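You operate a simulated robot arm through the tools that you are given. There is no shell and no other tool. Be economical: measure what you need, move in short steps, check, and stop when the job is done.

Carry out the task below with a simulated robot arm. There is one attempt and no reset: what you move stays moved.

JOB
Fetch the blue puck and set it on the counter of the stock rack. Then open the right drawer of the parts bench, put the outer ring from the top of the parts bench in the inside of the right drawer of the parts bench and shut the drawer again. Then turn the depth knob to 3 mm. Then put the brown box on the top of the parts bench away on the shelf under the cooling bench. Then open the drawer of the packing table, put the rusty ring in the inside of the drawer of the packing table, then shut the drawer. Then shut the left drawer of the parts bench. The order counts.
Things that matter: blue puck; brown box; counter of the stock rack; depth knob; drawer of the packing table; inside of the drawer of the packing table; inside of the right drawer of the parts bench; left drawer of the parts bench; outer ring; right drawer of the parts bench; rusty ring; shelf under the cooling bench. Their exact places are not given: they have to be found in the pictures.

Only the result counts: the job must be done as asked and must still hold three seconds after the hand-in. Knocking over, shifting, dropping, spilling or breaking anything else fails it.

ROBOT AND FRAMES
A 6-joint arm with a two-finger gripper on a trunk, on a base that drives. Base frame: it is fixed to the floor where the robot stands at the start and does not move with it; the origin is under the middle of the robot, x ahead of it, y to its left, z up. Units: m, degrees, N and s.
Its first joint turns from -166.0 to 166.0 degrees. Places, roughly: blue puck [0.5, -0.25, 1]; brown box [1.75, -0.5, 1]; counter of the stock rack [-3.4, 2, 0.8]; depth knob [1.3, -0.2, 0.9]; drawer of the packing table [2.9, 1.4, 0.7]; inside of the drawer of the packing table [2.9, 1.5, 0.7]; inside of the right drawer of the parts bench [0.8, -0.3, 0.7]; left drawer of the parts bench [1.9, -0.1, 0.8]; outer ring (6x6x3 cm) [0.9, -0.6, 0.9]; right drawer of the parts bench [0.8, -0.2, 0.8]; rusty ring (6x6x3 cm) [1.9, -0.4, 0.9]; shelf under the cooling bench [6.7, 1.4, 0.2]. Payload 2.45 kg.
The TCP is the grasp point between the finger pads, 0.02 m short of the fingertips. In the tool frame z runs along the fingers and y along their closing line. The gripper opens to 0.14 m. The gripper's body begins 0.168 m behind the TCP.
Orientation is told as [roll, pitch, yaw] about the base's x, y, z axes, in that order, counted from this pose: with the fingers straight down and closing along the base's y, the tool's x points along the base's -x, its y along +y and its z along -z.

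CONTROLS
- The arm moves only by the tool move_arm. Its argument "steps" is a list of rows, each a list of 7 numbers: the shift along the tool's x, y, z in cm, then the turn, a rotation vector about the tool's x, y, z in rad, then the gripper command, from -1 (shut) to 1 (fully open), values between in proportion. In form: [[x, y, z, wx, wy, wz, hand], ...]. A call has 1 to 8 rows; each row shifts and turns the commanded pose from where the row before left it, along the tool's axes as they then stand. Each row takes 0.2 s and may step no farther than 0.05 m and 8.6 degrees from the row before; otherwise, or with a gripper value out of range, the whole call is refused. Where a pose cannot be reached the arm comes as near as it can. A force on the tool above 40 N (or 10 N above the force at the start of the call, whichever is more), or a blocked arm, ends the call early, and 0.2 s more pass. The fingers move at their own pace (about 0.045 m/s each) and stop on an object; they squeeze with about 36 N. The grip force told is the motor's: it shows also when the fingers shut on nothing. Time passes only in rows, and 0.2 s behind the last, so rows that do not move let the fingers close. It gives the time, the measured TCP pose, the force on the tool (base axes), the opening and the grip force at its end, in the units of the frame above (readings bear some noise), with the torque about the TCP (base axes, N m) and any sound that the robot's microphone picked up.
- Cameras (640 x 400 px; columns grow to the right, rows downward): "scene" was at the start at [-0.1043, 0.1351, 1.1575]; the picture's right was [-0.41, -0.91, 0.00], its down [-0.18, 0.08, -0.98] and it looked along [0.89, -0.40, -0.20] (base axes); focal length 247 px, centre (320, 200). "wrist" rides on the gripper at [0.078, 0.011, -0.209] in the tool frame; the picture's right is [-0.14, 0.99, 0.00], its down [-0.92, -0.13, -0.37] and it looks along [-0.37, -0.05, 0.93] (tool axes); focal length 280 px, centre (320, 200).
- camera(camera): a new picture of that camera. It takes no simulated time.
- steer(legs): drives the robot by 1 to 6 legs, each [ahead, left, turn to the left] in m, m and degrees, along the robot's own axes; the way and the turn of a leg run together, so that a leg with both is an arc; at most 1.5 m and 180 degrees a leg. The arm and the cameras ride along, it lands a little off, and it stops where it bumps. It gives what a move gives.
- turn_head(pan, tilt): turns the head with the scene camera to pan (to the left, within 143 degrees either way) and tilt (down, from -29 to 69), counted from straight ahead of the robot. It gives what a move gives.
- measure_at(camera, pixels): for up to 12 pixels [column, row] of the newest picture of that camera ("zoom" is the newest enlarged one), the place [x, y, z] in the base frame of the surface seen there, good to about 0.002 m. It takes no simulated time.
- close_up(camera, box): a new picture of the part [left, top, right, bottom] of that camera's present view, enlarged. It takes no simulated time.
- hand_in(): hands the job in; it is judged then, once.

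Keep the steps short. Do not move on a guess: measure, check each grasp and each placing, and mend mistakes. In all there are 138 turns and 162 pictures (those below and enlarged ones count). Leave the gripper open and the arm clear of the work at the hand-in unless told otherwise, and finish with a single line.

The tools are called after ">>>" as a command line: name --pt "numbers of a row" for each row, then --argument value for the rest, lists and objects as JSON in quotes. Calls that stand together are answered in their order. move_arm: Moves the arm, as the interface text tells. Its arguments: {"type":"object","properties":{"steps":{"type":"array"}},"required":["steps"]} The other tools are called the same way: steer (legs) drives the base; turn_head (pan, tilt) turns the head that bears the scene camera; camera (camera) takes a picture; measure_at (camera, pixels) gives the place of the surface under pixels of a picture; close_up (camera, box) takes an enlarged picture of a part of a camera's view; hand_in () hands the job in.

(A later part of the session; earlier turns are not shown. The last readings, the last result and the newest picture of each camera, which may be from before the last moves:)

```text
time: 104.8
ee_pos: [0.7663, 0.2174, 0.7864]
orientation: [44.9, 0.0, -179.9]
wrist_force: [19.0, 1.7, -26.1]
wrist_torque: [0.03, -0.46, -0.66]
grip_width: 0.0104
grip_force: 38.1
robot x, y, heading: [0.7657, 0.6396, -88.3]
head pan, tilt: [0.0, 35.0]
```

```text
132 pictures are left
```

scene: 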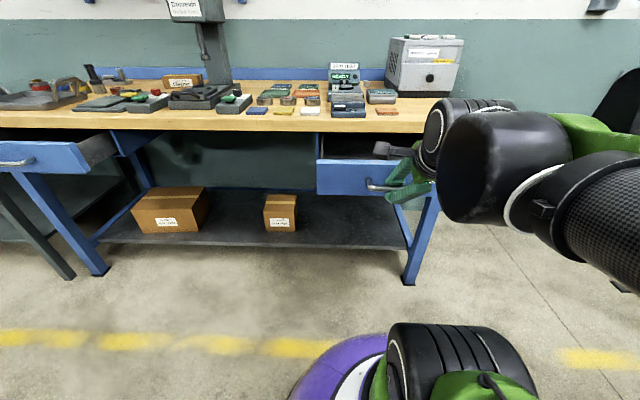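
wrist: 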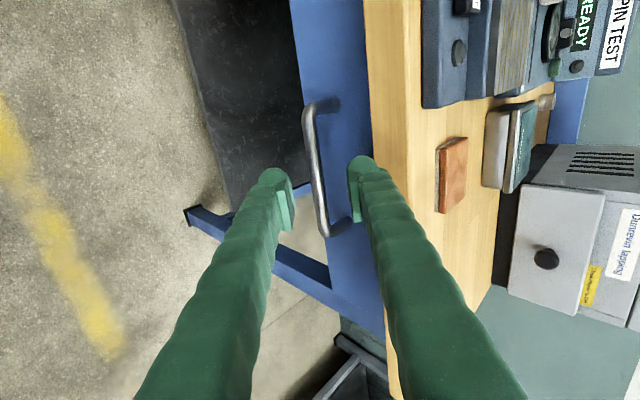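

The drawer is open about 22 cm. I release and retreat along the tool axis.

>>> move_arm --pt "0 0 0 0 0 0 -0.36" --pt "0 0 0 0 0 0 -0.36" --pt "0 0 0 0 0 0 -0.36" --pt "0 0 -2 0 0 0 -0.36" --pt "0 0 -4 0 0 0 -0.36" --pt "0 2 -3 0 0 0 -0.36" --pt "0 3 -3 0 0 0 -0.36" --pt "0 3 -3 0 0 0 -0.36"

>>> move_arm --pt "0 3 -3 0 0 0 0.3" --pt "0 3 -3 0.1309 0 0 0.3" --pt "0 1 -4 0.1309 0 0 0.3" --pt "0 0 -4 0.1309 0 0 0.3" --pt "0 0 -4 0.1309 0 0 0.3" --pt "0 0 -4 0.1309 0 0 0.3" --pt "0 0 -3 0.1309 0 0 0.3"

>>> camera --camera "wrist"

```text
time: 106.6
ee_pos: [0.7637, 0.2332, 0.9459]
orientation: [44.9, 0.1, -179.9]
wrist_force: [-0.1, -0.4, 0.0]
wrist_torque: [-0.01, -0.01, -0.02]
grip_width: 0.0446
grip_force: 0.1
out of reach, approached as far as the arm can: row 5, 6
robot x, y, heading: [0.7659, 0.6412, -88.0]
head pan, tilt: [0.0, 35.0]
```

```text
time: 108.2
ee_pos: [0.7647, 0.2987, 1.2111]
orientation: [-0.3, 0.1, -179.9]
wrist_force: [-0.8, 0.5, -0.7]
wrist_torque: [-0.15, 0.0, 0.01]
grip_width: 0.091
grip_force: 0.1
robot x, y, heading: [0.7649, 0.645, -87.8]
head pan, tilt: [0.0, 35.0]
```

```text
131 pictures are left
```

wrist: 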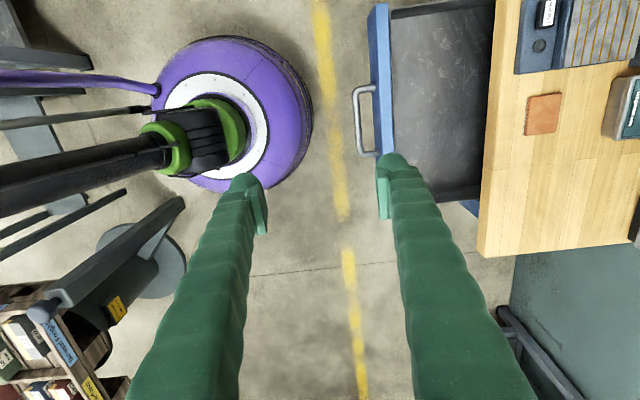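

I measure the drawer inside, and the robot's base and the shelf front, to choose a standing place for reaching the ring.

>>> measure_at --camera "wrist" --pixels '[[440, 100], [440, 40], [450, 150], [380, 60], [392, 60], [488, 100], [440, 8], [445, 195], [312, 110], [235, 40], [370, 125]]'

>>> measure_at --camera "scene" --pixels '[[300, 243], [200, 240], [410, 275], [100, 265], [60, 155], [15, 160], [115, 140]]'

```text
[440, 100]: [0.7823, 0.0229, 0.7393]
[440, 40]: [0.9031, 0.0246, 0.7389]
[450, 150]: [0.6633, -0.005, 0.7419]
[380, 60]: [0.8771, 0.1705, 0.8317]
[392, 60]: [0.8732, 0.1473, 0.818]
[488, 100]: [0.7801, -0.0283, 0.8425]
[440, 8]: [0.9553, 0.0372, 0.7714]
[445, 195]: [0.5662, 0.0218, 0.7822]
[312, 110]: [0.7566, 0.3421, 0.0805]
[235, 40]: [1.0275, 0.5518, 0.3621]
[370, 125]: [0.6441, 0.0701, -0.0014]
```

```text
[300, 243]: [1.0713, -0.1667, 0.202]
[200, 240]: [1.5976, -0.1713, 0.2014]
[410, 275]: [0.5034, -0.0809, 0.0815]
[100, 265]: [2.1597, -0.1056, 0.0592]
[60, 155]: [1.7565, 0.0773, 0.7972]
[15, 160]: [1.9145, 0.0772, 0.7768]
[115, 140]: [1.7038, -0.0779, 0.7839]
```

Robot base radius is about 0.3; the drawer covers x 0.56–0.96, y up to 0.21. I drive to about (1.12,0.28), beside the drawer, from where the ring is in reach.

>>> steer --legs '[[0, 0.35, -2], [0.36, 0, 0]]'

>>> camera --camera "wrist"

>>> camera --camera "scene"

```text
time: 112.4
ee_pos: [1.115, -0.0416, 1.2111]
orientation: [-0.1, 0.1, 178.3]
wrist_force: [0.3, 0.3, 0.1]
wrist_torque: [-0.01, -0.03, 0.02]
grip_width: 0.0912
grip_force: 0.0
robot x, y, heading: [1.1277, 0.2992, -89.9]
head pan, tilt: [0.0, 35.0]
```

```text
130 pictures are left
```

wrist: 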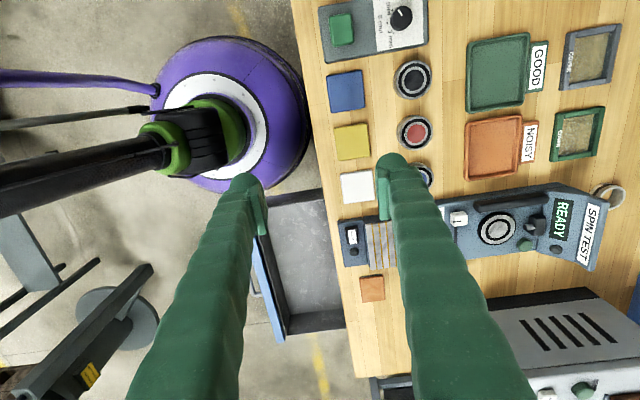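

```text
129 pictures are left
```

scene: 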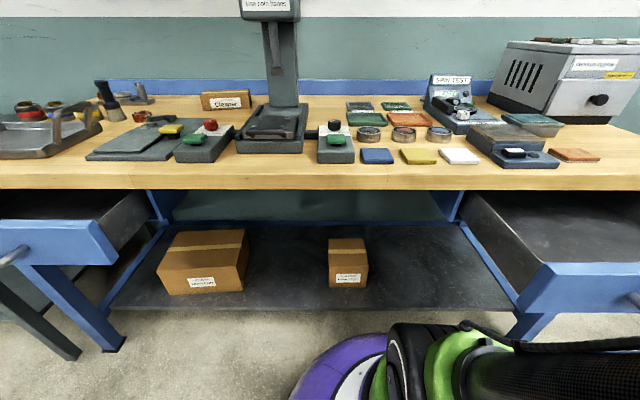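

The ring shows at (608,195) and the depth knob at (402,18). I measure the ring and turn the gripper 90° so that it will close along x.

>>> measure_at --camera "wrist" --pixels '[[622, 197], [612, 203], [600, 188], [590, 255], [605, 190], [400, 17], [375, 25]]'

>>> move_arm --pt "0 0 0 0 0 -0.1455 0.3" --pt "0 0 0 0 0 -0.1455 0.3" --pt "0 0 0 0 0 -0.1455 0.3" --pt "0 0 0 0 0 -0.1455 0.3" --pt "0 0 0 0 0 -0.1455 0.3" --pt "0 0 0 0 0 -0.1455 0.3" --pt "0 0 0 0 0 -0.1455 0.3" --pt "0 0 0 0 0 -0.1455 0.3"

>>> move_arm --pt "0 0 0 0 0 -0.1455 0.3" --pt "0 0 0 0 0 -0.1455 0.3" --pt "0 0 0 0 0 -0.1455 0.3" --pt "-4.5 0 0 0 0 0 0.3" --pt "-4.5 0 0 0 0 0 0.3" --pt "-4.5 0 0 0 0 0 0.3" --pt "-4.5 -1 0 0 0 0 0.3" --pt "-4.5 -1 0 0 0 0 0.3"

>>> move_arm --pt "-4.5 -2 0 0 0 0 0.3" --pt "-4.5 -2 0 0 0 0 0.3" --pt "-4.5 -2 0 0 0 0 0.3" --pt "-4 -2.5 0 0 0 0 0.3" --pt "-4 -2.5 0 0 0 0 0.3" --pt "-4 -2.5 0 0 0 0 0.3" --pt "-3 -3 0 0 0 0 0.3" --pt "-1 -3 0 0 0 0 0.3"

>>> camera --camera "wrist"

```text
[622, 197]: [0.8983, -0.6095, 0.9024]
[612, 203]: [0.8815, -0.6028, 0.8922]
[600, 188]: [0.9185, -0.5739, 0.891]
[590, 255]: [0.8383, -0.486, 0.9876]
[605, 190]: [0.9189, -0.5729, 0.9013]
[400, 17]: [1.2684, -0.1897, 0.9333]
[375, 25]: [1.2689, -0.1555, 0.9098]
```

```text
time: 114.2
ee_pos: [1.1148, -0.043, 1.2108]
orientation: [0.0, 0.2, -114.9]
wrist_force: [0.0, -1.4, -0.3]
wrist_torque: [0.01, 0.02, -0.01]
grip_width: 0.0911
grip_force: 0.1
robot x, y, heading: [1.1286, 0.3027, -89.8]
head pan, tilt: [0.0, 35.0]
```

```text
time: 116.0
ee_pos: [1.0951, -0.2644, 1.2056]
orientation: [0.2, 0.1, -89.8]
wrist_force: [0.1, 0.4, 0.3]
wrist_torque: [-0.1, -0.02, 0.03]
grip_width: 0.0911
grip_force: 0.1
robot x, y, heading: [1.1322, 0.2958, -89.9]
head pan, tilt: [0.0, 35.0]
```

```text
time: 117.8
ee_pos: [0.9099, -0.5597, 1.2065]
orientation: [0.1, 0.3, -89.8]
wrist_force: [-0.4, 0.7, 0.1]
wrist_torque: [0.03, 0.0, 0.02]
grip_width: 0.091
grip_force: 0.1
out of reach, approached as far as the arm can: row 8
robot x, y, heading: [1.129, 0.2997, -89.4]
head pan, tilt: [0.0, 35.0]
```

```text
128 pictures are left
```

wrist: 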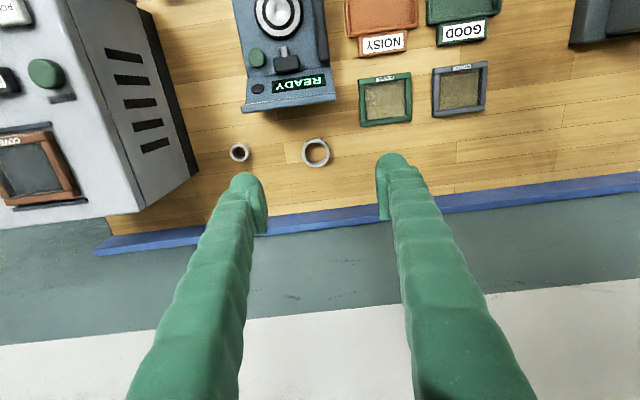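

I measure the ring from here.

>>> measure_at --camera "wrist" --pixels '[[304, 153], [328, 153], [316, 141], [316, 165], [239, 152], [290, 108], [335, 98], [360, 125], [316, 153], [345, 185], [345, 212]]'

>>> close_up --camera "wrist" --box '[216, 90, 416, 215]'

```text
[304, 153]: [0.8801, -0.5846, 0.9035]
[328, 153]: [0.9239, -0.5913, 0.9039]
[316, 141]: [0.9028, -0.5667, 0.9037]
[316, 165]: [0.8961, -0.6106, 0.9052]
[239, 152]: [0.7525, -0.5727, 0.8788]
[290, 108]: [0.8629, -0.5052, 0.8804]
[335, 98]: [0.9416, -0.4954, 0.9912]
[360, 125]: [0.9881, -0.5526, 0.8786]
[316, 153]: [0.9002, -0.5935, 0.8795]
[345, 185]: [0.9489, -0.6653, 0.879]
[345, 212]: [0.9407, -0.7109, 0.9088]
```

```text
3.20 times, centred on (316, 152) of wrist
```

zoom: 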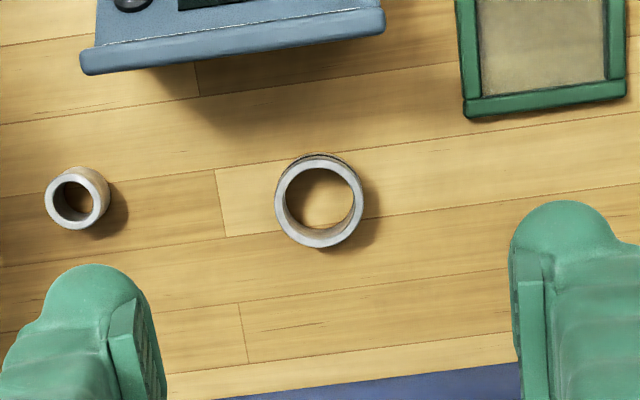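

The ring centre is (0.901,-0.589), top z 0.904. I descend and shift over it.

>>> move_arm --pt "0 -0.5 4 0 0 0 0.3" --pt "0 -0.4 4 0 0 0 0.3" --pt "-0.5 0 4 0 0 0 0.3" --pt "-1 0 4 0 0 0 0.3" --pt "-1.2 0 4 0 0 0 0.3" --pt "0 0 0 0 0 0 0.3"

>>> camera --camera "wrist"

```text
time: 119.2
ee_pos: [0.9004, -0.5864, 1.0108]
orientation: [0.1, 0.2, -89.9]
wrist_force: [0.1, -0.1, 0.1]
wrist_torque: [0.0, 0.01, -0.02]
grip_width: 0.0911
grip_force: 0.1
robot x, y, heading: [1.1274, 0.2982, -89.9]
head pan, tilt: [0.0, 35.0]
```

```text
126 pictures are left
```

wrist: 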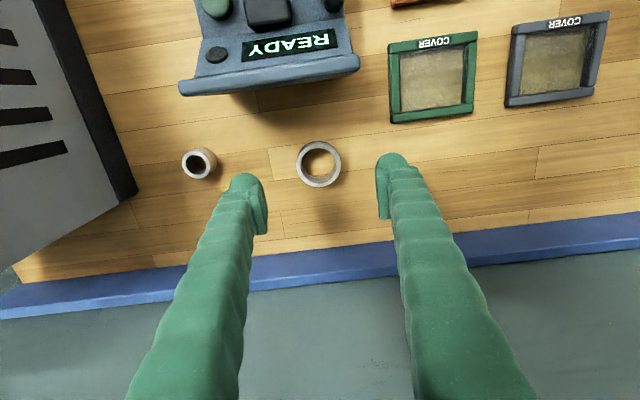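

Well centred. I go down to TCP z 0.902, close, and lift gently.

>>> move_arm --pt "-0.2 0 4 0 0 0 0.3" --pt "0 0 4 0 0 0 0.3" --pt "0 0 2.8 0 0 0 0.3" --pt "0 0 0 0 0 0 -1" --pt "0 0 0 0 0 0 -1" --pt "0 0 0 0 0 0 -1" --pt "0 0 0 0 0 0 -1" --pt "0 0 0 0 0 0 -1"

>>> move_arm --pt "0 0 -0.5 0 0 0 -1" --pt "0 0 -0.5 0 0 0 -1" --pt "0 0 -1 0 0 0 -1" --pt "0 0 -1.5 0 0 0 -1" --pt "0 0 -2 0 0 0 -1" --pt "0 0 -2 0 0 0 -1" --pt "0 0 -2 0 0 0 -1" --pt "0 0 -2 0 0 0 -1"

>>> camera --camera "wrist"

```text
time: 121.0
ee_pos: [0.9026, -0.5911, 0.9018]
orientation: [0.0, 0.2, -89.9]
wrist_force: [0.0, -1.0, -0.2]
wrist_torque: [-0.02, 0.01, -0.01]
grip_width: 0.0504
grip_force: 36.3
robot x, y, heading: [1.1265, 0.3002, -89.8]
head pan, tilt: [0.0, 35.0]
```

```text
time: 122.8
ee_pos: [0.9041, -0.589, 1.0157]
orientation: [0.1, 0.2, -89.9]
wrist_force: [0.4, -0.3, -1.3]
wrist_torque: [0.05, 0.03, -0.03]
grip_width: 0.0507
grip_force: 36.1
robot x, y, heading: [1.127, 0.2985, -89.8]
head pan, tilt: [0.0, 35.0]
```

```text
125 pictures are left
```

wrist: 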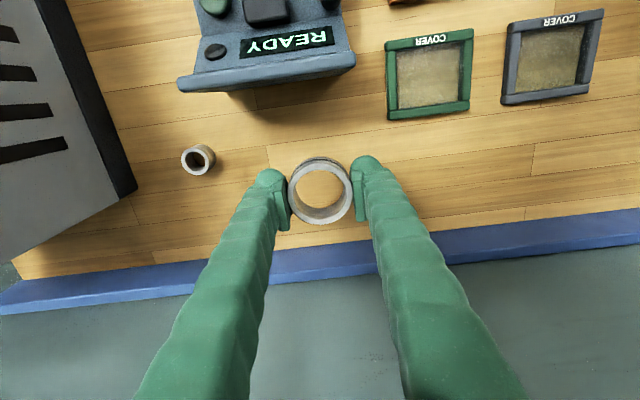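

The ring is held. I lift it to 1.1 m and carry it over to the open drawer at about (0.80,0.065).

>>> move_arm --pt "0 0 -2.5 0 0 0 -1" --pt "0 0 -3 0 0 0 -1" --pt "1 0 -3 0 0 0 -1" --pt "3 0 0 0 0 0 -1" --pt "4 0 0 0 0 0 -1" --pt "4 0 0 0 0 0 -1" --pt "4 0 0 0 0 0 -1" --pt "4 0 0 0 0 0 -1"

>>> move_arm --pt "4 -1.5 0 0 0 0 -1" --pt "4 -1.5 0 0 0 0 -1" --pt "4 -1.5 0 0 0 0 -1" --pt "4 -1.5 0 0 0 0 -1" --pt "4 -1.5 0 0 0 0 -1" --pt "4 -1.5 0 0 0 0 -1" --pt "4 -1.5 0 0 0 0 -1" --pt "4 0 0 0 0 0 -1"

>>> move_arm --pt "4 0 0 0 0 0 -1" --pt "4 0 0 0 0 0 -1" --pt "4 0 0 0 0 0 -1" --pt "1.4 0 0 0 0 0 -1" --pt "0 0 0 0 0 0 -1"

>>> camera --camera "wrist"

```text
time: 124.6
ee_pos: [0.9013, -0.3919, 1.1]
orientation: [0.1, 0.1, -89.9]
wrist_force: [-1.0, -0.5, -1.8]
wrist_torque: [0.1, -0.04, 0.02]
grip_width: 0.0503
grip_force: 36.6
robot x, y, heading: [1.1274, 0.2977, -90.1]
head pan, tilt: [0.0, 35.0]
```

```text
time: 126.4
ee_pos: [0.7887, -0.0814, 1.1057]
orientation: [0.2, 0.1, -89.9]
wrist_force: [0.6, 0.0, -0.3]
wrist_torque: [-0.05, 0.06, 0.02]
grip_width: 0.0506
grip_force: 35.7
robot x, y, heading: [1.1257, 0.2981, -89.8]
head pan, tilt: [0.0, 35.0]
```

```text
time: 127.6
ee_pos: [0.7817, 0.0688, 1.1049]
orientation: [0.2, 0.1, -91.7]
wrist_force: [-0.2, -0.4, -0.9]
wrist_torque: [0.03, 0.0, -0.01]
grip_width: 0.0504
grip_force: 35.7
robot x, y, heading: [1.1258, 0.302, -89.8]
head pan, tilt: [0.0, 35.0]
```

```text
124 pictures are left
```

wrist: 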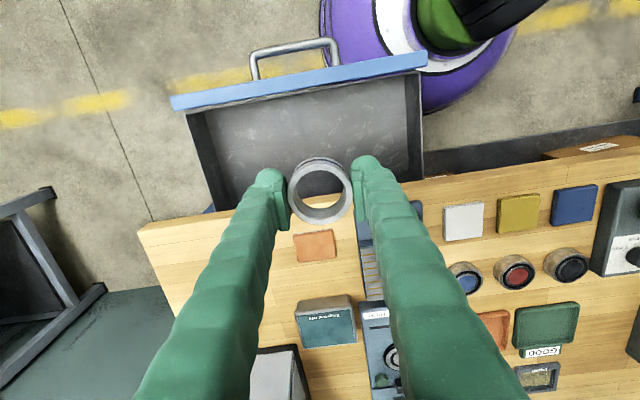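

The ring is over the drawer. I descend to about 0.768 in gentle steps.

>>> move_arm --pt "0 0 4 0 0 0 -1" --pt "0 0 4 0 0 0 -1" --pt "0 0 4 0 0 0 -1" --pt "0 0 4 0 0 0 -1" --pt "0 0 4 0 0 0 -1" --pt "0 0 4 0 0 0 -1" --pt "0 0 3 0 0 0 -1" --pt "0 0 2 0 0 0 -1"

>>> move_arm --pt "0 0 2 0 0 0 -1" --pt "0 0 1.5 0 0 0 -1" --pt "0 0 1 0 0 0 -1" --pt "0 0 0 0 0 0 -1"

>>> camera --camera "wrist"

```text
time: 129.4
ee_pos: [0.7856, 0.0728, 0.8141]
orientation: [0.1, 0.2, -91.4]
wrist_force: [0.4, 0.1, -1.9]
wrist_torque: [-0.01, 0.0, 0.02]
grip_width: 0.0504
grip_force: 36.3
robot x, y, heading: [1.1271, 0.2998, -89.8]
head pan, tilt: [0.0, 35.0]
```

```text
time: 130.4
ee_pos: [0.788, 0.0665, 0.7706]
orientation: [0.2, 0.1, -90.4]
wrist_force: [-0.4, 0.0, -1.0]
wrist_torque: [0.0, 0.01, 0.04]
grip_width: 0.0505
grip_force: 35.1
robot x, y, heading: [1.1254, 0.3023, -89.9]
head pan, tilt: [0.0, 35.0]
```

```text
123 pictures are left
```

wrist: 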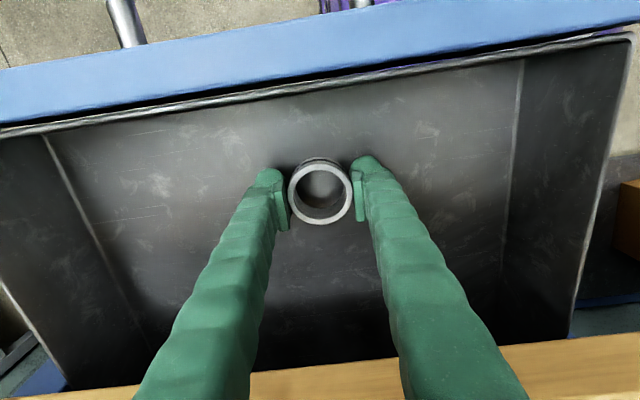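

>>> move_arm --pt "0 0 0.4 0 0 0 -1" --pt "0 0 0.3 0 0 0 -1" --pt "0 0 0.15 0 0 0 -1" --pt "0 0 0 0 0 0 -1"

```text
time: 131.4
ee_pos: [0.7897, 0.066, 0.761]
orientation: [0.0, 0.1, -90.3]
wrist_force: [-0.9, 1.8, 28.9]
wrist_torque: [0.05, 0.12, -0.13]
grip_width: 0.0506
grip_force: 35.6
robot x, y, heading: [1.1287, 0.3018, -89.9]
head pan, tilt: [0.0, 35.0]
```

It touches the floor. I relieve 1 mm, open and rise.

>>> move_arm --pt "0 0 -0.15 0 0 0 -1" --pt "0 0 0 0 0 0 0" --pt "0 0 0 0 0 0 0.3" --pt "0 0 0 0 0 0 0.3" --pt "0 0 -3 0 0 0 0.3" --pt "0 0 -4 0 0 0 0.3" --pt "0 0 -4 0 0 0 0.3" --pt "0 0 -4 0 0 0 0.3"

>>> move_arm --pt "0 0 -4 0 0 0 0.3" --pt "0 0 -4 0 0 0 0.3" --pt "0 0 -4 0 0 0 0.3" --pt "0 0 -4 0 0 0 0.3" --pt "0 0 -4 0 0 0 0.3" --pt "0 0 -4 0 0 0 0.3" --pt "0 0 -3 0 0 0 0.3"

>>> camera --camera "wrist"

```text
time: 133.2
ee_pos: [0.7861, 0.0737, 0.9126]
orientation: [0.1, 0.1, -91.4]
wrist_force: [-0.1, -0.5, 0.5]
wrist_torque: [0.01, -0.02, 0.02]
grip_width: 0.091
grip_force: 0.1
robot x, y, heading: [1.1296, 0.2989, -89.9]
head pan, tilt: [0.0, 35.0]
```

```text
time: 134.8
ee_pos: [0.794, 0.0617, 1.1827]
orientation: [0.2, 0.1, -89.9]
wrist_force: [0.7, 0.9, 0.0]
wrist_torque: [0.0, 0.02, 0.06]
grip_width: 0.091
grip_force: 0.1
robot x, y, heading: [1.1259, 0.3004, -89.9]
head pan, tilt: [0.0, 35.0]
```

```text
122 pictures are left
```

wrist: 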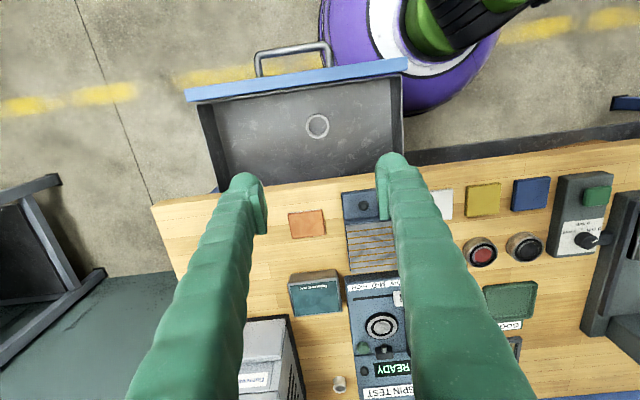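

The ring lies in the drawer. To shut it I push on the handle bar from the front with closed fingers: I go to (0.766,0.27), then down to z 0.785.

>>> move_arm --pt "4 -0.6 0 0 0 0 -1" --pt "4 -0.6 0 0 0 0 -1" --pt "4 -0.6 0 0 0 0 -1" --pt "4.2 -0.6 0 0 0 0 -1" --pt "4.6 -0.4 0 0 0 0 -1" --pt "0 0 4 0 0 0 -1" --pt "0 0 4 0 0 0 -1" --pt "0 0 4 0 0 0 -1"

>>> camera --camera "wrist"

```text
time: 136.6
ee_pos: [0.7682, 0.2715, 1.0595]
orientation: [0.1, 0.0, -89.9]
wrist_force: [0.4, 0.0, 0.0]
wrist_torque: [-0.02, -0.02, -0.02]
grip_width: 0.0
grip_force: 29.0
robot x, y, heading: [1.1263, 0.297, -89.9]
head pan, tilt: [0.0, 35.0]
```

```text
121 pictures are left
```

wrist: 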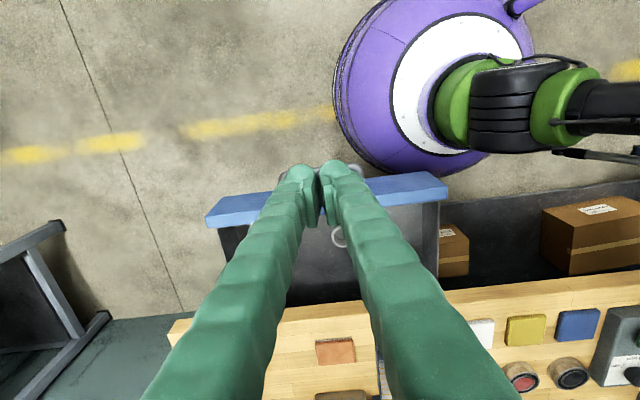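

>>> measure_at --camera "wrist" --pixels '[[357, 168], [284, 178], [360, 178]]'

>>> close_up --camera "wrist" --box '[240, 120, 440, 245]'

```text
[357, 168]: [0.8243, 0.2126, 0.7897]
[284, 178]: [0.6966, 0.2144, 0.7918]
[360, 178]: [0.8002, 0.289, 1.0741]
```

```text
3.20 times, centred on (340, 182) of wrist
```

zoom: 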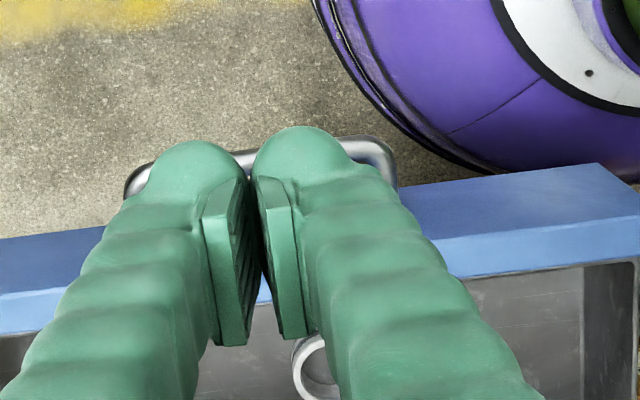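

Bar's outer side is at y 0.22; 3 cm clear. I go down to z 0.785 and push.

>>> move_arm --pt "0 0 4.5 0 0 0 -1" --pt "0 0 4.5 0 0 0 -1" --pt "0 0 4.5 0 0 0 -1" --pt "0 0 4.5 0 0 0 -1" --pt "0 0 4.5 0 0 0 -1" --pt "0 0 4.5 0 0 0 -1" --pt "-1.5 0 0 0 0 0 -1" --pt "-1.5 0 0 0 0 0 -1"

>>> move_arm --pt "-1.5 0 0 0 0 0 -1" --pt "-1.5 0 0 0 0 0 -1" --pt "-1.5 0 0 0 0 0 -1" --pt "-1.5 0 0 0 0 0 -1" --pt "-1.5 0 0 0 0 0 -1" --pt "-1.5 0 0 0 0 0 -1" --pt "-1.5 0 0 0 0 0 -1" --pt "-1.5 0 0 0 0 0 -1"

```text
time: 138.4
ee_pos: [0.7676, 0.2449, 0.7901]
orientation: [0.1, 0.1, -89.8]
wrist_force: [1.0, 0.0, -0.4]
wrist_torque: [-0.03, 0.02, -0.02]
grip_width: 0.0
grip_force: 29.7
robot x, y, heading: [1.1286, 0.2986, -89.8]
head pan, tilt: [0.0, 35.0]
```

```text
time: 140.2
ee_pos: [0.765, 0.1231, 0.79]
orientation: [0.0, 0.0, -89.9]
wrist_force: [0.5, 0.4, 0.3]
wrist_torque: [0.03, 0.01, -0.03]
grip_width: 0.0
grip_force: 29.4
robot x, y, heading: [1.1325, 0.3031, -89.8]
head pan, tilt: [0.0, 35.0]
```

>>> camera --camera "wrist"

>>> move_arm --pt "-1.5 0 0 0 0 0 -1" --pt "-1.5 0 0 0 0 0 -1" --pt "-1.5 0 0 0 0 0 -1" --pt "-1.5 0 0 0 0 0 -1" --pt "-1.5 0 0 0 0 0 -1" --pt "-1 0 0 0 0 0 -1" --pt "0 0 0 0 0 0 -1"

>>> camera --camera "wrist"

```text
119 pictures are left
```

wrist: 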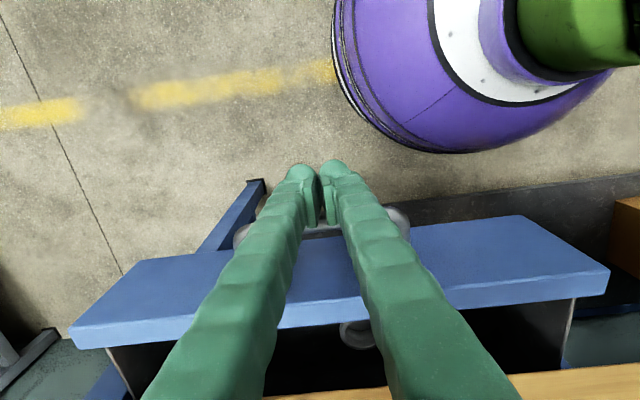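

```text
time: 141.8
ee_pos: [0.7629, 0.0388, 0.7903]
orientation: [0.1, 0.1, -90.6]
wrist_force: [0.4, 0.9, -0.7]
wrist_torque: [0.05, -0.01, -0.04]
grip_width: 0.0
grip_force: 29.8
robot x, y, heading: [1.1277, 0.2983, -89.7]
head pan, tilt: [0.0, 35.0]
```

```text
118 pictures are left
```

wrist: 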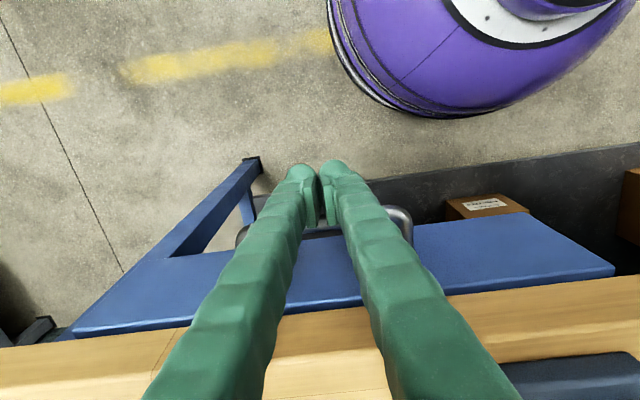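

The drawer is following. I push the last 2 cm slowly.

>>> move_arm --pt "-0.7 0 0 0 0 0 -1" --pt "-0.7 0 0 0 0 0 -1" --pt "-0.5 0 0 0 0 0 -1" --pt "-0.4 0 0 0 0 0 -1" --pt "-0.3 0 0 0 0 0 -1" --pt "-0.2 0 0 0 0 0 -1" --pt "0 0 0 0 0 0 -1"

```text
time: 142.8
ee_pos: [0.7627, 0.0216, 0.7901]
orientation: [0.1, 0.5, -90.5]
wrist_force: [1.8, 8.4, -1.9]
wrist_torque: [0.13, 0.02, 0.01]
grip_width: 0.0062
grip_force: 29.4
robot x, y, heading: [1.1258, 0.3023, -89.6]
head pan, tilt: [0.0, 35.0]
stopped in row 4: the force on the tool passed its limit at 48 N (the readings are from after the stop); the commanded pose is now the measured one
```

It reached the stop. I back off, rise, and check the drawer face.

>>> move_arm --pt "3 0 0 0 0 0 -1" --pt "4 0 0 0 0 0 -1" --pt "0 0 -4.5 0 0 0 -1" --pt "0 0 -4.5 0 0 0 -1" --pt "0 0 -4.5 0 0 0 -1" --pt "0 0 -4.5 0 0 0 -1" --pt "0 0 -4.5 0 0 0 -1" --pt "0 0 -4.5 0 0 0 -1"

>>> move_arm --pt "0 0 -4.5 0 0 0 -1" --pt "0 0 -4.5 0 0 0 -1" --pt "0 0 -3 0 0 0 -1"

>>> camera --camera "wrist"

>>> turn_head --pan -25 --tilt 35

>>> camera --camera "scene"

```text
time: 144.6
ee_pos: [0.7597, 0.0889, 1.0614]
orientation: [0.1, 0.5, -90.3]
wrist_force: [0.2, 0.7, -0.2]
wrist_torque: [-0.02, 0.0, -0.04]
grip_width: 0.0
grip_force: 29.4
robot x, y, heading: [1.1275, 0.3039, -89.9]
head pan, tilt: [0.0, 35.0]
```

```text
time: 145.3
ee_pos: [0.7626, 0.0859, 1.182]
orientation: [0.1, 0.5, -90.4]
wrist_force: [-0.4, 0.2, -0.9]
wrist_torque: [-0.02, 0.0, 0.01]
grip_width: 0.0003
grip_force: 29.7
robot x, y, heading: [1.1271, 0.3018, -90.0]
head pan, tilt: [0.0, 35.0]
```

```text
117 pictures are left
```

wrist: 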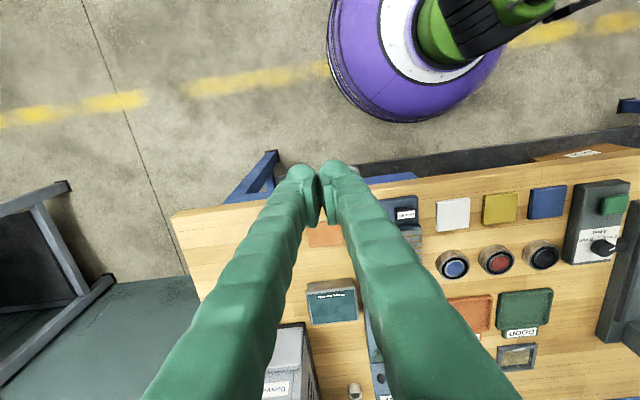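

```text
time: 146.2
ee_pos: [0.7613, 0.086, 1.1809]
orientation: [0.1, 0.5, -90.5]
wrist_force: [-0.6, -0.9, -0.6]
wrist_torque: [-0.01, 0.01, 0.0]
grip_width: 0.0002
grip_force: 29.0
robot x, y, heading: [1.1252, 0.2998, -89.7]
head pan, tilt: [-25.0, 35.0]
```

```text
116 pictures are left
```

scene: 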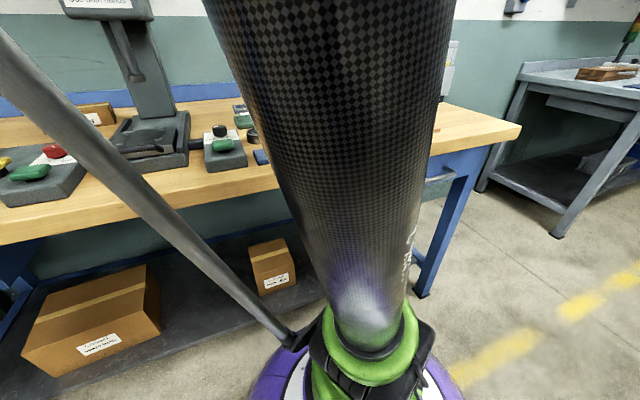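

>>> measure_at --camera "wrist" --pixels '[[395, 177], [410, 176], [370, 181], [385, 172]]'

>>> measure_at --camera "scene" --pixels '[[440, 180], [430, 195], [445, 165]]'

>>> close_up --camera "wrist" --box '[480, 150, 640, 280]'

```text
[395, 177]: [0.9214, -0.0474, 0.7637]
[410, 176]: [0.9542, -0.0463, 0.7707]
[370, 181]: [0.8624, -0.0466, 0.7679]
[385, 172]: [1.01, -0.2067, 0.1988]
```

```text
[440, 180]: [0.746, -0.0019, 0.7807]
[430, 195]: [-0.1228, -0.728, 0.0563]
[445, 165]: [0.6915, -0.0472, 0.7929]
```

```text
3.08 times, centred on (560, 215) of wrist
```

zoom: 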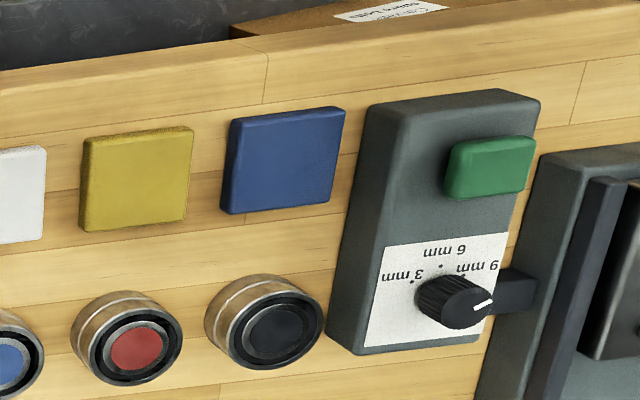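

The drawer is shut (face y -0.047 as at the start). Next the depth knob at about (1.27,-0.19,0.93): marks 3, 6, 9 mm; the pointer stands off to the far side of 9. I move above it to view it.

>>> move_arm --pt "-2.5 4 0 0 0 0 -1" --pt "-2.5 4 0 0 0 0 -1" --pt "-2.5 4 0 0 0 0 -1" --pt "-2.5 4 0 0 0 0 -1" --pt "-2.5 4 0 0 0 0 -1" --pt "-2.5 4 0 0 0 0 -1" --pt "-2 4 0 0 0 0 -1" --pt "-2 4 0 0 0 0 -1"

>>> move_arm --pt "0 4 0 0 0 0 -1" --pt "0 4 0 0 0 0 -1" --pt "0 4 0 0 0 0 -1"

>>> camera --camera "wrist"

```text
time: 146.9
ee_pos: [0.7909, 0.1042, 1.185]
orientation: [0.1, 0.5, -103.5]
wrist_force: [1.3, 0.1, -0.1]
wrist_torque: [-0.03, 0.08, -0.01]
grip_width: 0.0
grip_force: 29.6
robot x, y, heading: [1.1257, 0.3021, -89.7]
head pan, tilt: [-25.0, 35.0]
stopped in row 3: the arm was blocked; the commanded pose is now the measured one
```

```text
time: 147.6
ee_pos: [0.8312, 0.122, 1.1936]
orientation: [0.1, 0.5, -114.3]
wrist_force: [1.0, -0.4, 0.2]
wrist_torque: [-0.09, 0.15, -0.01]
grip_width: 0.0
grip_force: 29.5
robot x, y, heading: [1.1281, 0.3027, -89.9]
head pan, tilt: [-25.0, 35.0]
stopped in row 3: the arm was blocked; the commanded pose is now the measured one
```

```text
114 pictures are left
```

wrist: 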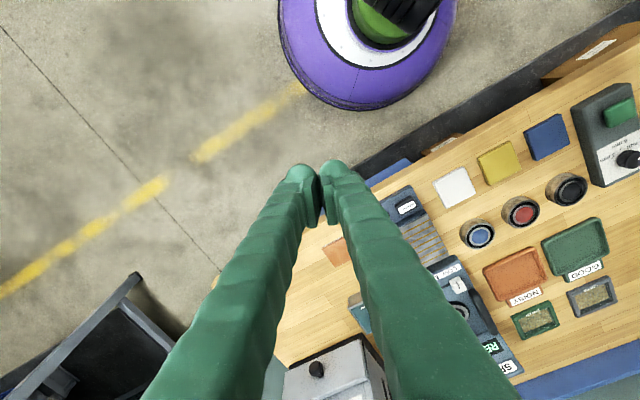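

The arm is blocked by its own joints this near the trunk. I move it outward (−y) first while turning the wrist back to -90°.

>>> move_arm --pt "-3.6 1.6 0 0 0 0 -1" --pt "-3.6 1.6 0 0 0 0 -1" --pt "-3.6 1.6 0 0 0 0 -1" --pt "-3.6 1.6 0 0 0 0 -1"

```text
time: 148.6
ee_pos: [0.8384, -0.0342, 1.1881]
orientation: [0.2, 0.4, -114.1]
wrist_force: [-0.5, -0.1, 0.1]
wrist_torque: [-0.06, 0.05, 0.0]
grip_width: 0.0
grip_force: 29.7
robot x, y, heading: [1.1226, 0.3013, -89.7]
head pan, tilt: [-25.0, 35.0]
```

>>> move_arm --pt "-3.6 1.6 0 0 0 -0.105 -1" --pt "-3.6 1.6 0 0 0 -0.105 -1" --pt "0 2 0 0 0 -0.105 -1" --pt "0 3 0 0 0 -0.105 -1" --pt "0 4 0 0 0 0 -1" --pt "0 4 0 0 0 0 -1" --pt "0 4 0 0 0 0 -1" --pt "0 4 0 0 0 0 -1"

>>> camera --camera "wrist"

```text
time: 150.4
ee_pos: [1.0484, -0.121, 1.1904]
orientation: [0.3, 0.4, -89.9]
wrist_force: [0.1, 0.5, -0.8]
wrist_torque: [0.04, 0.0, 0.01]
grip_width: 0.0004
grip_force: 29.4
robot x, y, heading: [1.1235, 0.2996, -89.5]
head pan, tilt: [-25.0, 35.0]
```

```text
113 pictures are left
```

wrist: 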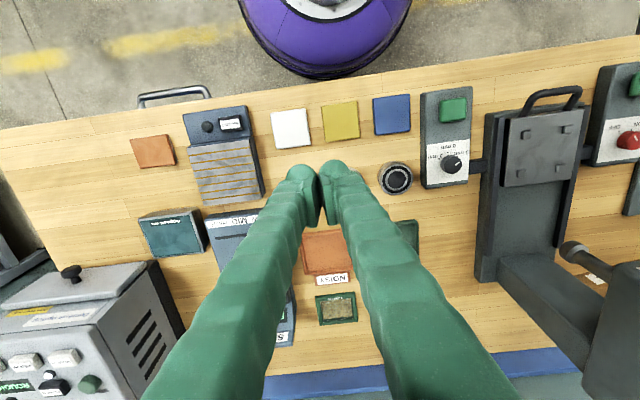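

The knob is at (452,164). I measure it and the press parts around it before moving over.

>>> measure_at --camera "wrist" --pixels '[[452, 164], [445, 164], [459, 170], [432, 170], [478, 163], [490, 140], [540, 145], [545, 95], [500, 270], [590, 360], [570, 250], [452, 108]]'

>>> close_up --camera "wrist" --box '[400, 80, 520, 200]'

```text
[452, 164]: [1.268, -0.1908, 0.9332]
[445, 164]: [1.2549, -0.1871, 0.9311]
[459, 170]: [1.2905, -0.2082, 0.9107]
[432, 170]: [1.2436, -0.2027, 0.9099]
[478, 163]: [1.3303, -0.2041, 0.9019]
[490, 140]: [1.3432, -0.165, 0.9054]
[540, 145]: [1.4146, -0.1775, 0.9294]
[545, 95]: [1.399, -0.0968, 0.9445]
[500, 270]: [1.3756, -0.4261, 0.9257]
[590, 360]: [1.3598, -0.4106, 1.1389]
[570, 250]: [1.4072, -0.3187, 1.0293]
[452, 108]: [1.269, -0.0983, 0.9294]
```

```text
3.33 times, centred on (460, 140) of wrist
```

zoom: 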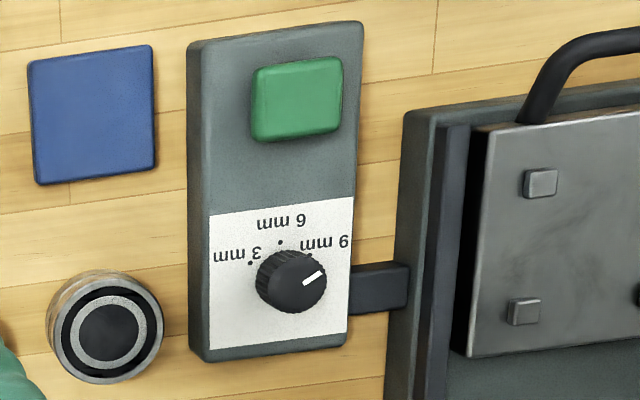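

I measure the mark dots, the pointer line, and the knob rim in the enlarged picture.

>>> measure_at --camera "zoom" --pixels '[[250, 263], [280, 242], [307, 253], [304, 283], [323, 272], [297, 252], [270, 275], [290, 300], [325, 290], [297, 275], [240, 330], [345, 220]]'

>>> close_up --camera "wrist" --box '[430, 135, 480, 190]'

```text
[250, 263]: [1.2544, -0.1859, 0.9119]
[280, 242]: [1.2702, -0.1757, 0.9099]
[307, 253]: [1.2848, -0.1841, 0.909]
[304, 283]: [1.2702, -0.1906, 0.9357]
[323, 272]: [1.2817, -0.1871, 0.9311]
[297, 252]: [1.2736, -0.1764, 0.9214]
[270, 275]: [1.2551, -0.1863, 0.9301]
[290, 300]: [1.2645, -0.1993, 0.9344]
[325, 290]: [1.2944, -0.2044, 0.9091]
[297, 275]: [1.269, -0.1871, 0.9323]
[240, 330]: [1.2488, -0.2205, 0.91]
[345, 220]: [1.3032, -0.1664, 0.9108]
```

```text
7.27 times, centred on (455, 162) of wrist
```

zoom: 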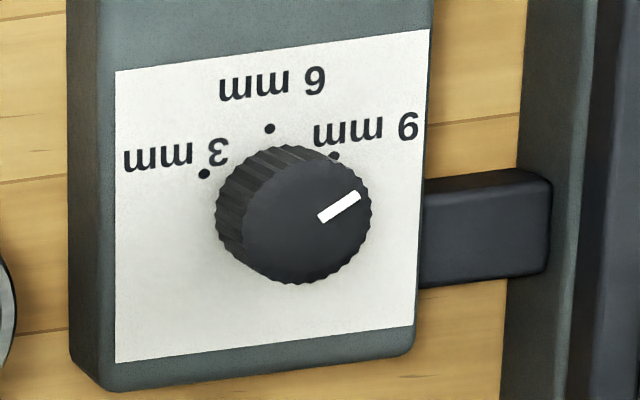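

Marks appear at about 150° (3 mm), 90° (6 mm) and 30° (9 mm) about the knob centre, measured anticlockwise from +x. I move over the knob for a precise look.

>>> move_arm --pt "-1.2 3.7 0 0 0 0 -0.2" --pt "-1.2 3.7 0 0 0 0 -0.2" --pt "-1.2 3.7 0 0 0 0 -0.2" --pt "-1.2 3.7 0 0 0 0 -0.2" --pt "-1.2 3.7 2 0 0 0 -0.2" --pt "-1.1 3.6 3 0 0 0 -0.2" --pt "0 0 4 0 0 0 -0.2" --pt "0 0 4 0 0 0 -0.2"

>>> camera --camera "wrist"

>>> close_up --camera "wrist" --box '[270, 110, 370, 190]'

```text
time: 152.2
ee_pos: [1.2702, -0.191, 1.0623]
orientation: [0.2, 0.4, -90.0]
wrist_force: [0.4, 0.4, 0.0]
wrist_torque: [0.02, 0.01, 0.01]
grip_width: 0.0559
grip_force: 0.0
robot x, y, heading: [1.1316, 0.2985, -89.9]
head pan, tilt: [-25.0, 35.0]
```

```text
110 pictures are left
```

wrist: 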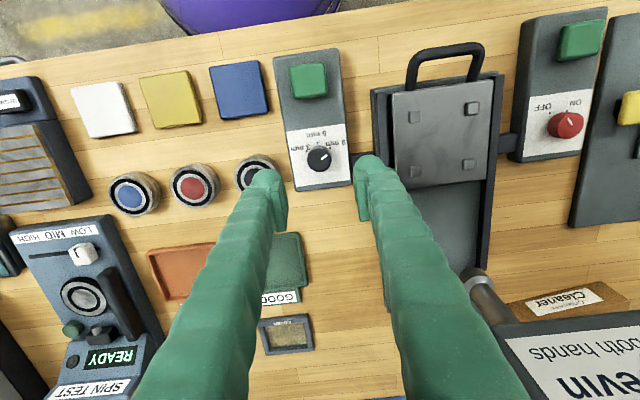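

```text
5.00 times, centred on (320, 150) of wrist
```

zoom: 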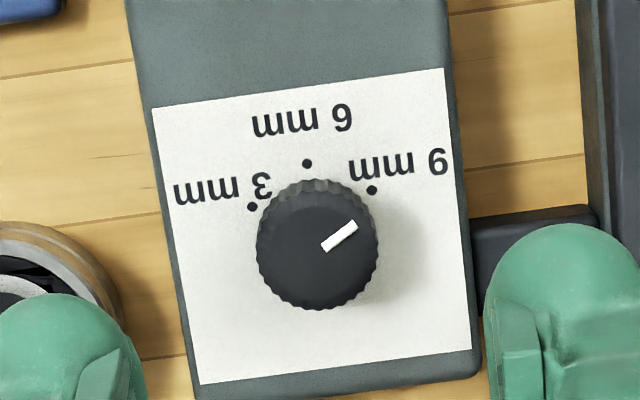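

>>> measure_at --camera "zoom" --pixels '[[252, 207], [306, 164], [371, 190], [326, 247], [355, 227], [318, 250], [265, 250], [370, 250], [318, 205], [318, 300], [310, 300], [160, 240]]'

```text
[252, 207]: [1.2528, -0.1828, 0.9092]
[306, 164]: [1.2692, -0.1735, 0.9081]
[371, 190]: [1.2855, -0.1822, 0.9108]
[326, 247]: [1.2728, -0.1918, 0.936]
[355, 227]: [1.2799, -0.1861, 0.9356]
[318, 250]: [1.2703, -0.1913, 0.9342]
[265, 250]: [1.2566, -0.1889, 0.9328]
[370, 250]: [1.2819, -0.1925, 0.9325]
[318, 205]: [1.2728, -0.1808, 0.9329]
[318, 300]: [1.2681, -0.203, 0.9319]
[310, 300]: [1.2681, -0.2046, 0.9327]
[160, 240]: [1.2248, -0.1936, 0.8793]
```

The pointer stands at about 30° (9 mm); it must turn 120° anticlockwise to the 3 mm dot at 150°. Knob centre is (1.269,-0.193), top 0.934. I pre-turn the wrist by -60°, so the turn stays within easy range.

>>> move_arm --pt "-0.2 -0.1 0 0 0 0.1309 -0.2" --pt "0 0 0 0 0 0.1309 -0.2" --pt "0 0 0 0 0 0.1309 -0.2" --pt "0 0 0 0 0 0.1309 -0.2" --pt "0 0 0 0 0 0.1309 -0.2" --pt "0 0 0 0 0 0.1309 -0.2" --pt "0 0 0 0 0 0.1309 -0.2" --pt "0 0 0 0 0 0.1309 -0.2"

>>> move_arm --pt "0 0 4 0 0 0 -0.2" --pt "0 0 3 0 0 0 -0.2" --pt "0 0 0 0 0 0 -0.2"

>>> camera --camera "wrist"

```text
time: 154.0
ee_pos: [1.2702, -0.1943, 1.0621]
orientation: [-0.2, 0.3, -150.1]
wrist_force: [0.2, -0.2, -0.7]
wrist_torque: [-0.04, 0.01, -0.01]
grip_width: 0.0559
grip_force: 0.0
robot x, y, heading: [1.126, 0.301, -89.8]
head pan, tilt: [-25.0, 35.0]
```

```text
time: 154.8
ee_pos: [1.2739, -0.1914, 0.9894]
orientation: [-0.1, 0.3, -150.0]
wrist_force: [1.1, 0.6, 0.2]
wrist_torque: [0.0, 0.0, 0.01]
grip_width: 0.056
grip_force: 0.0
robot x, y, heading: [1.1286, 0.2967, -89.7]
head pan, tilt: [-25.0, 35.0]
```

```text
108 pictures are left
```

wrist: 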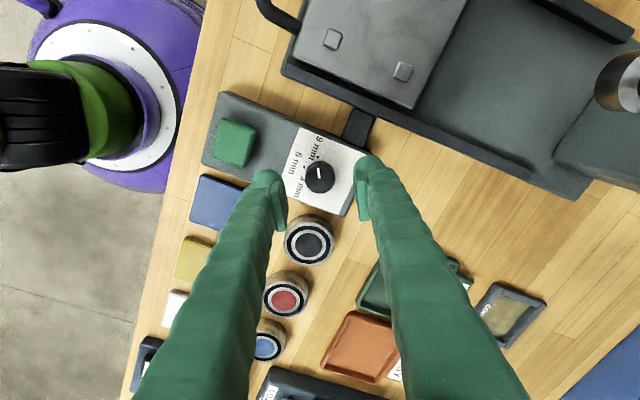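

Well centred. Down 5.5 cm and close on the knob.

>>> move_arm --pt "0 0 3 0 0 0 -0.2" --pt "0 0 2.4 0 0 0 -0.2" --pt "0 0 0 0 0 0 -1" --pt "0 0 0 0 0 0 -1" --pt "0 0 0 0 0 0 -1" --pt "0 0 0 0 0 0 -1"

```text
time: 156.2
ee_pos: [1.2718, -0.192, 0.9364]
orientation: [-0.2, 0.4, -150.0]
wrist_force: [0.6, 1.6, -11.8]
wrist_torque: [0.03, -0.03, -0.04]
grip_width: 0.0288
grip_force: 45.0
robot x, y, heading: [1.1281, 0.2989, -90.0]
head pan, tilt: [-25.0, 35.0]
```

The knob is gripped (2.9 cm). I turn anticlockwise by 60° first.

>>> move_arm --pt "0 0 0 0 0 -0.1309 -1" --pt "0 0 0 0 0 -0.1309 -1" --pt "0 0 0 0 0 -0.1309 -1" --pt "0 0 0 0 0 -0.1309 -1" --pt "0 0 0 0 0 -0.1309 -1" --pt "0 0 0 0 0 -0.1309 -1" --pt "0 0 0 0 0 -0.1309 -1" --pt "0 0 0 0 0 -0.1309 -1"

>>> camera --camera "wrist"

>>> close_up --camera "wrist" --box '[270, 130, 370, 230]'

```text
time: 158.0
ee_pos: [1.2701, -0.1906, 0.9386]
orientation: [0.1, 0.5, -93.0]
wrist_force: [-6.2, 3.1, 7.4]
wrist_torque: [0.1, 0.16, -0.01]
grip_width: 0.0285
grip_force: 45.0
robot x, y, heading: [1.1245, 0.3001, -90.0]
head pan, tilt: [-25.0, 35.0]
stopped in row 8: the force on the tool passed its limit at 41 N (the readings are from after the stop); the commanded pose is now the measured one
```

```text
107 pictures are left
```

wrist: 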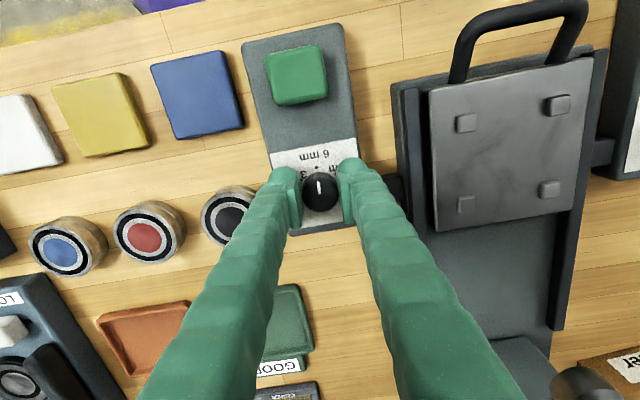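

```text
4.00 times, centred on (320, 180) of wrist
```

zoom: 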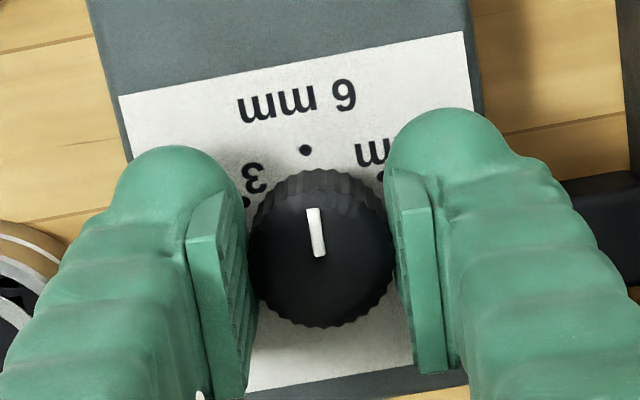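

The pointer is now nearly at 6 mm. I turn the remaining 63°, a bit more slowly.

>>> move_arm --pt "0 0 0 0 0 -0.09 -1" --pt "0 0 0 0 0 -0.09 -1" --pt "0 0 0 0 0 -0.09 -1" --pt "0 0 0 0 0 -0.09 -1" --pt "0 0 0 0 0 -0.09 -1" --pt "0 0 0 0 0 -0.09 -1" --pt "0 0 0 0 0 0 -1"

>>> move_arm --pt "0 0 0 0 0 -0.09 -1" --pt "0 0 0 0 0 -0.09 -1" --pt "0 0 0 0 0 -0.09 -1" --pt "0 0 0 0 0 -0.09 -1" --pt "0 0 0 0 0 -0.09 -1" --pt "0 0 0 0 0 -0.09 -1" --pt "0 0 0 0 0 0 -1"

>>> close_up --camera "wrist" --box '[270, 130, 370, 230]'

```text
time: 159.6
ee_pos: [1.2688, -0.1906, 0.9385]
orientation: [0.3, 0.3, -62.0]
wrist_force: [-29.2, 9.6, -6.1]
wrist_torque: [0.08, 0.3, -0.1]
grip_width: 0.0287
grip_force: 45.0
robot x, y, heading: [1.1286, 0.3036, -89.9]
head pan, tilt: [-25.0, 35.0]
```

```text
time: 161.1
ee_pos: [1.2687, -0.1928, 0.9372]
orientation: [0.4, 0.1, -31.1]
wrist_force: [-7.6, -1.6, 2.1]
wrist_torque: [0.16, 0.53, -0.01]
grip_width: 0.0287
grip_force: 45.3
robot x, y, heading: [1.1264, 0.2967, -90.3]
head pan, tilt: [-25.0, 35.0]
stopped in row 7: the force on the tool passed its limit at 42 N (the readings are from after the stop); the commanded pose is now the measured one
```

```text
4.00 times, centred on (320, 180) of wrist
```

zoom: 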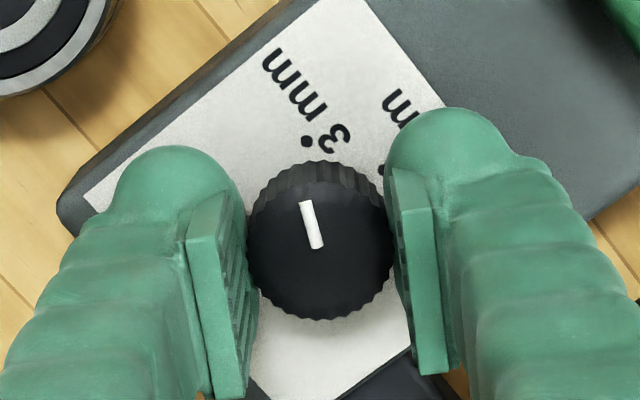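

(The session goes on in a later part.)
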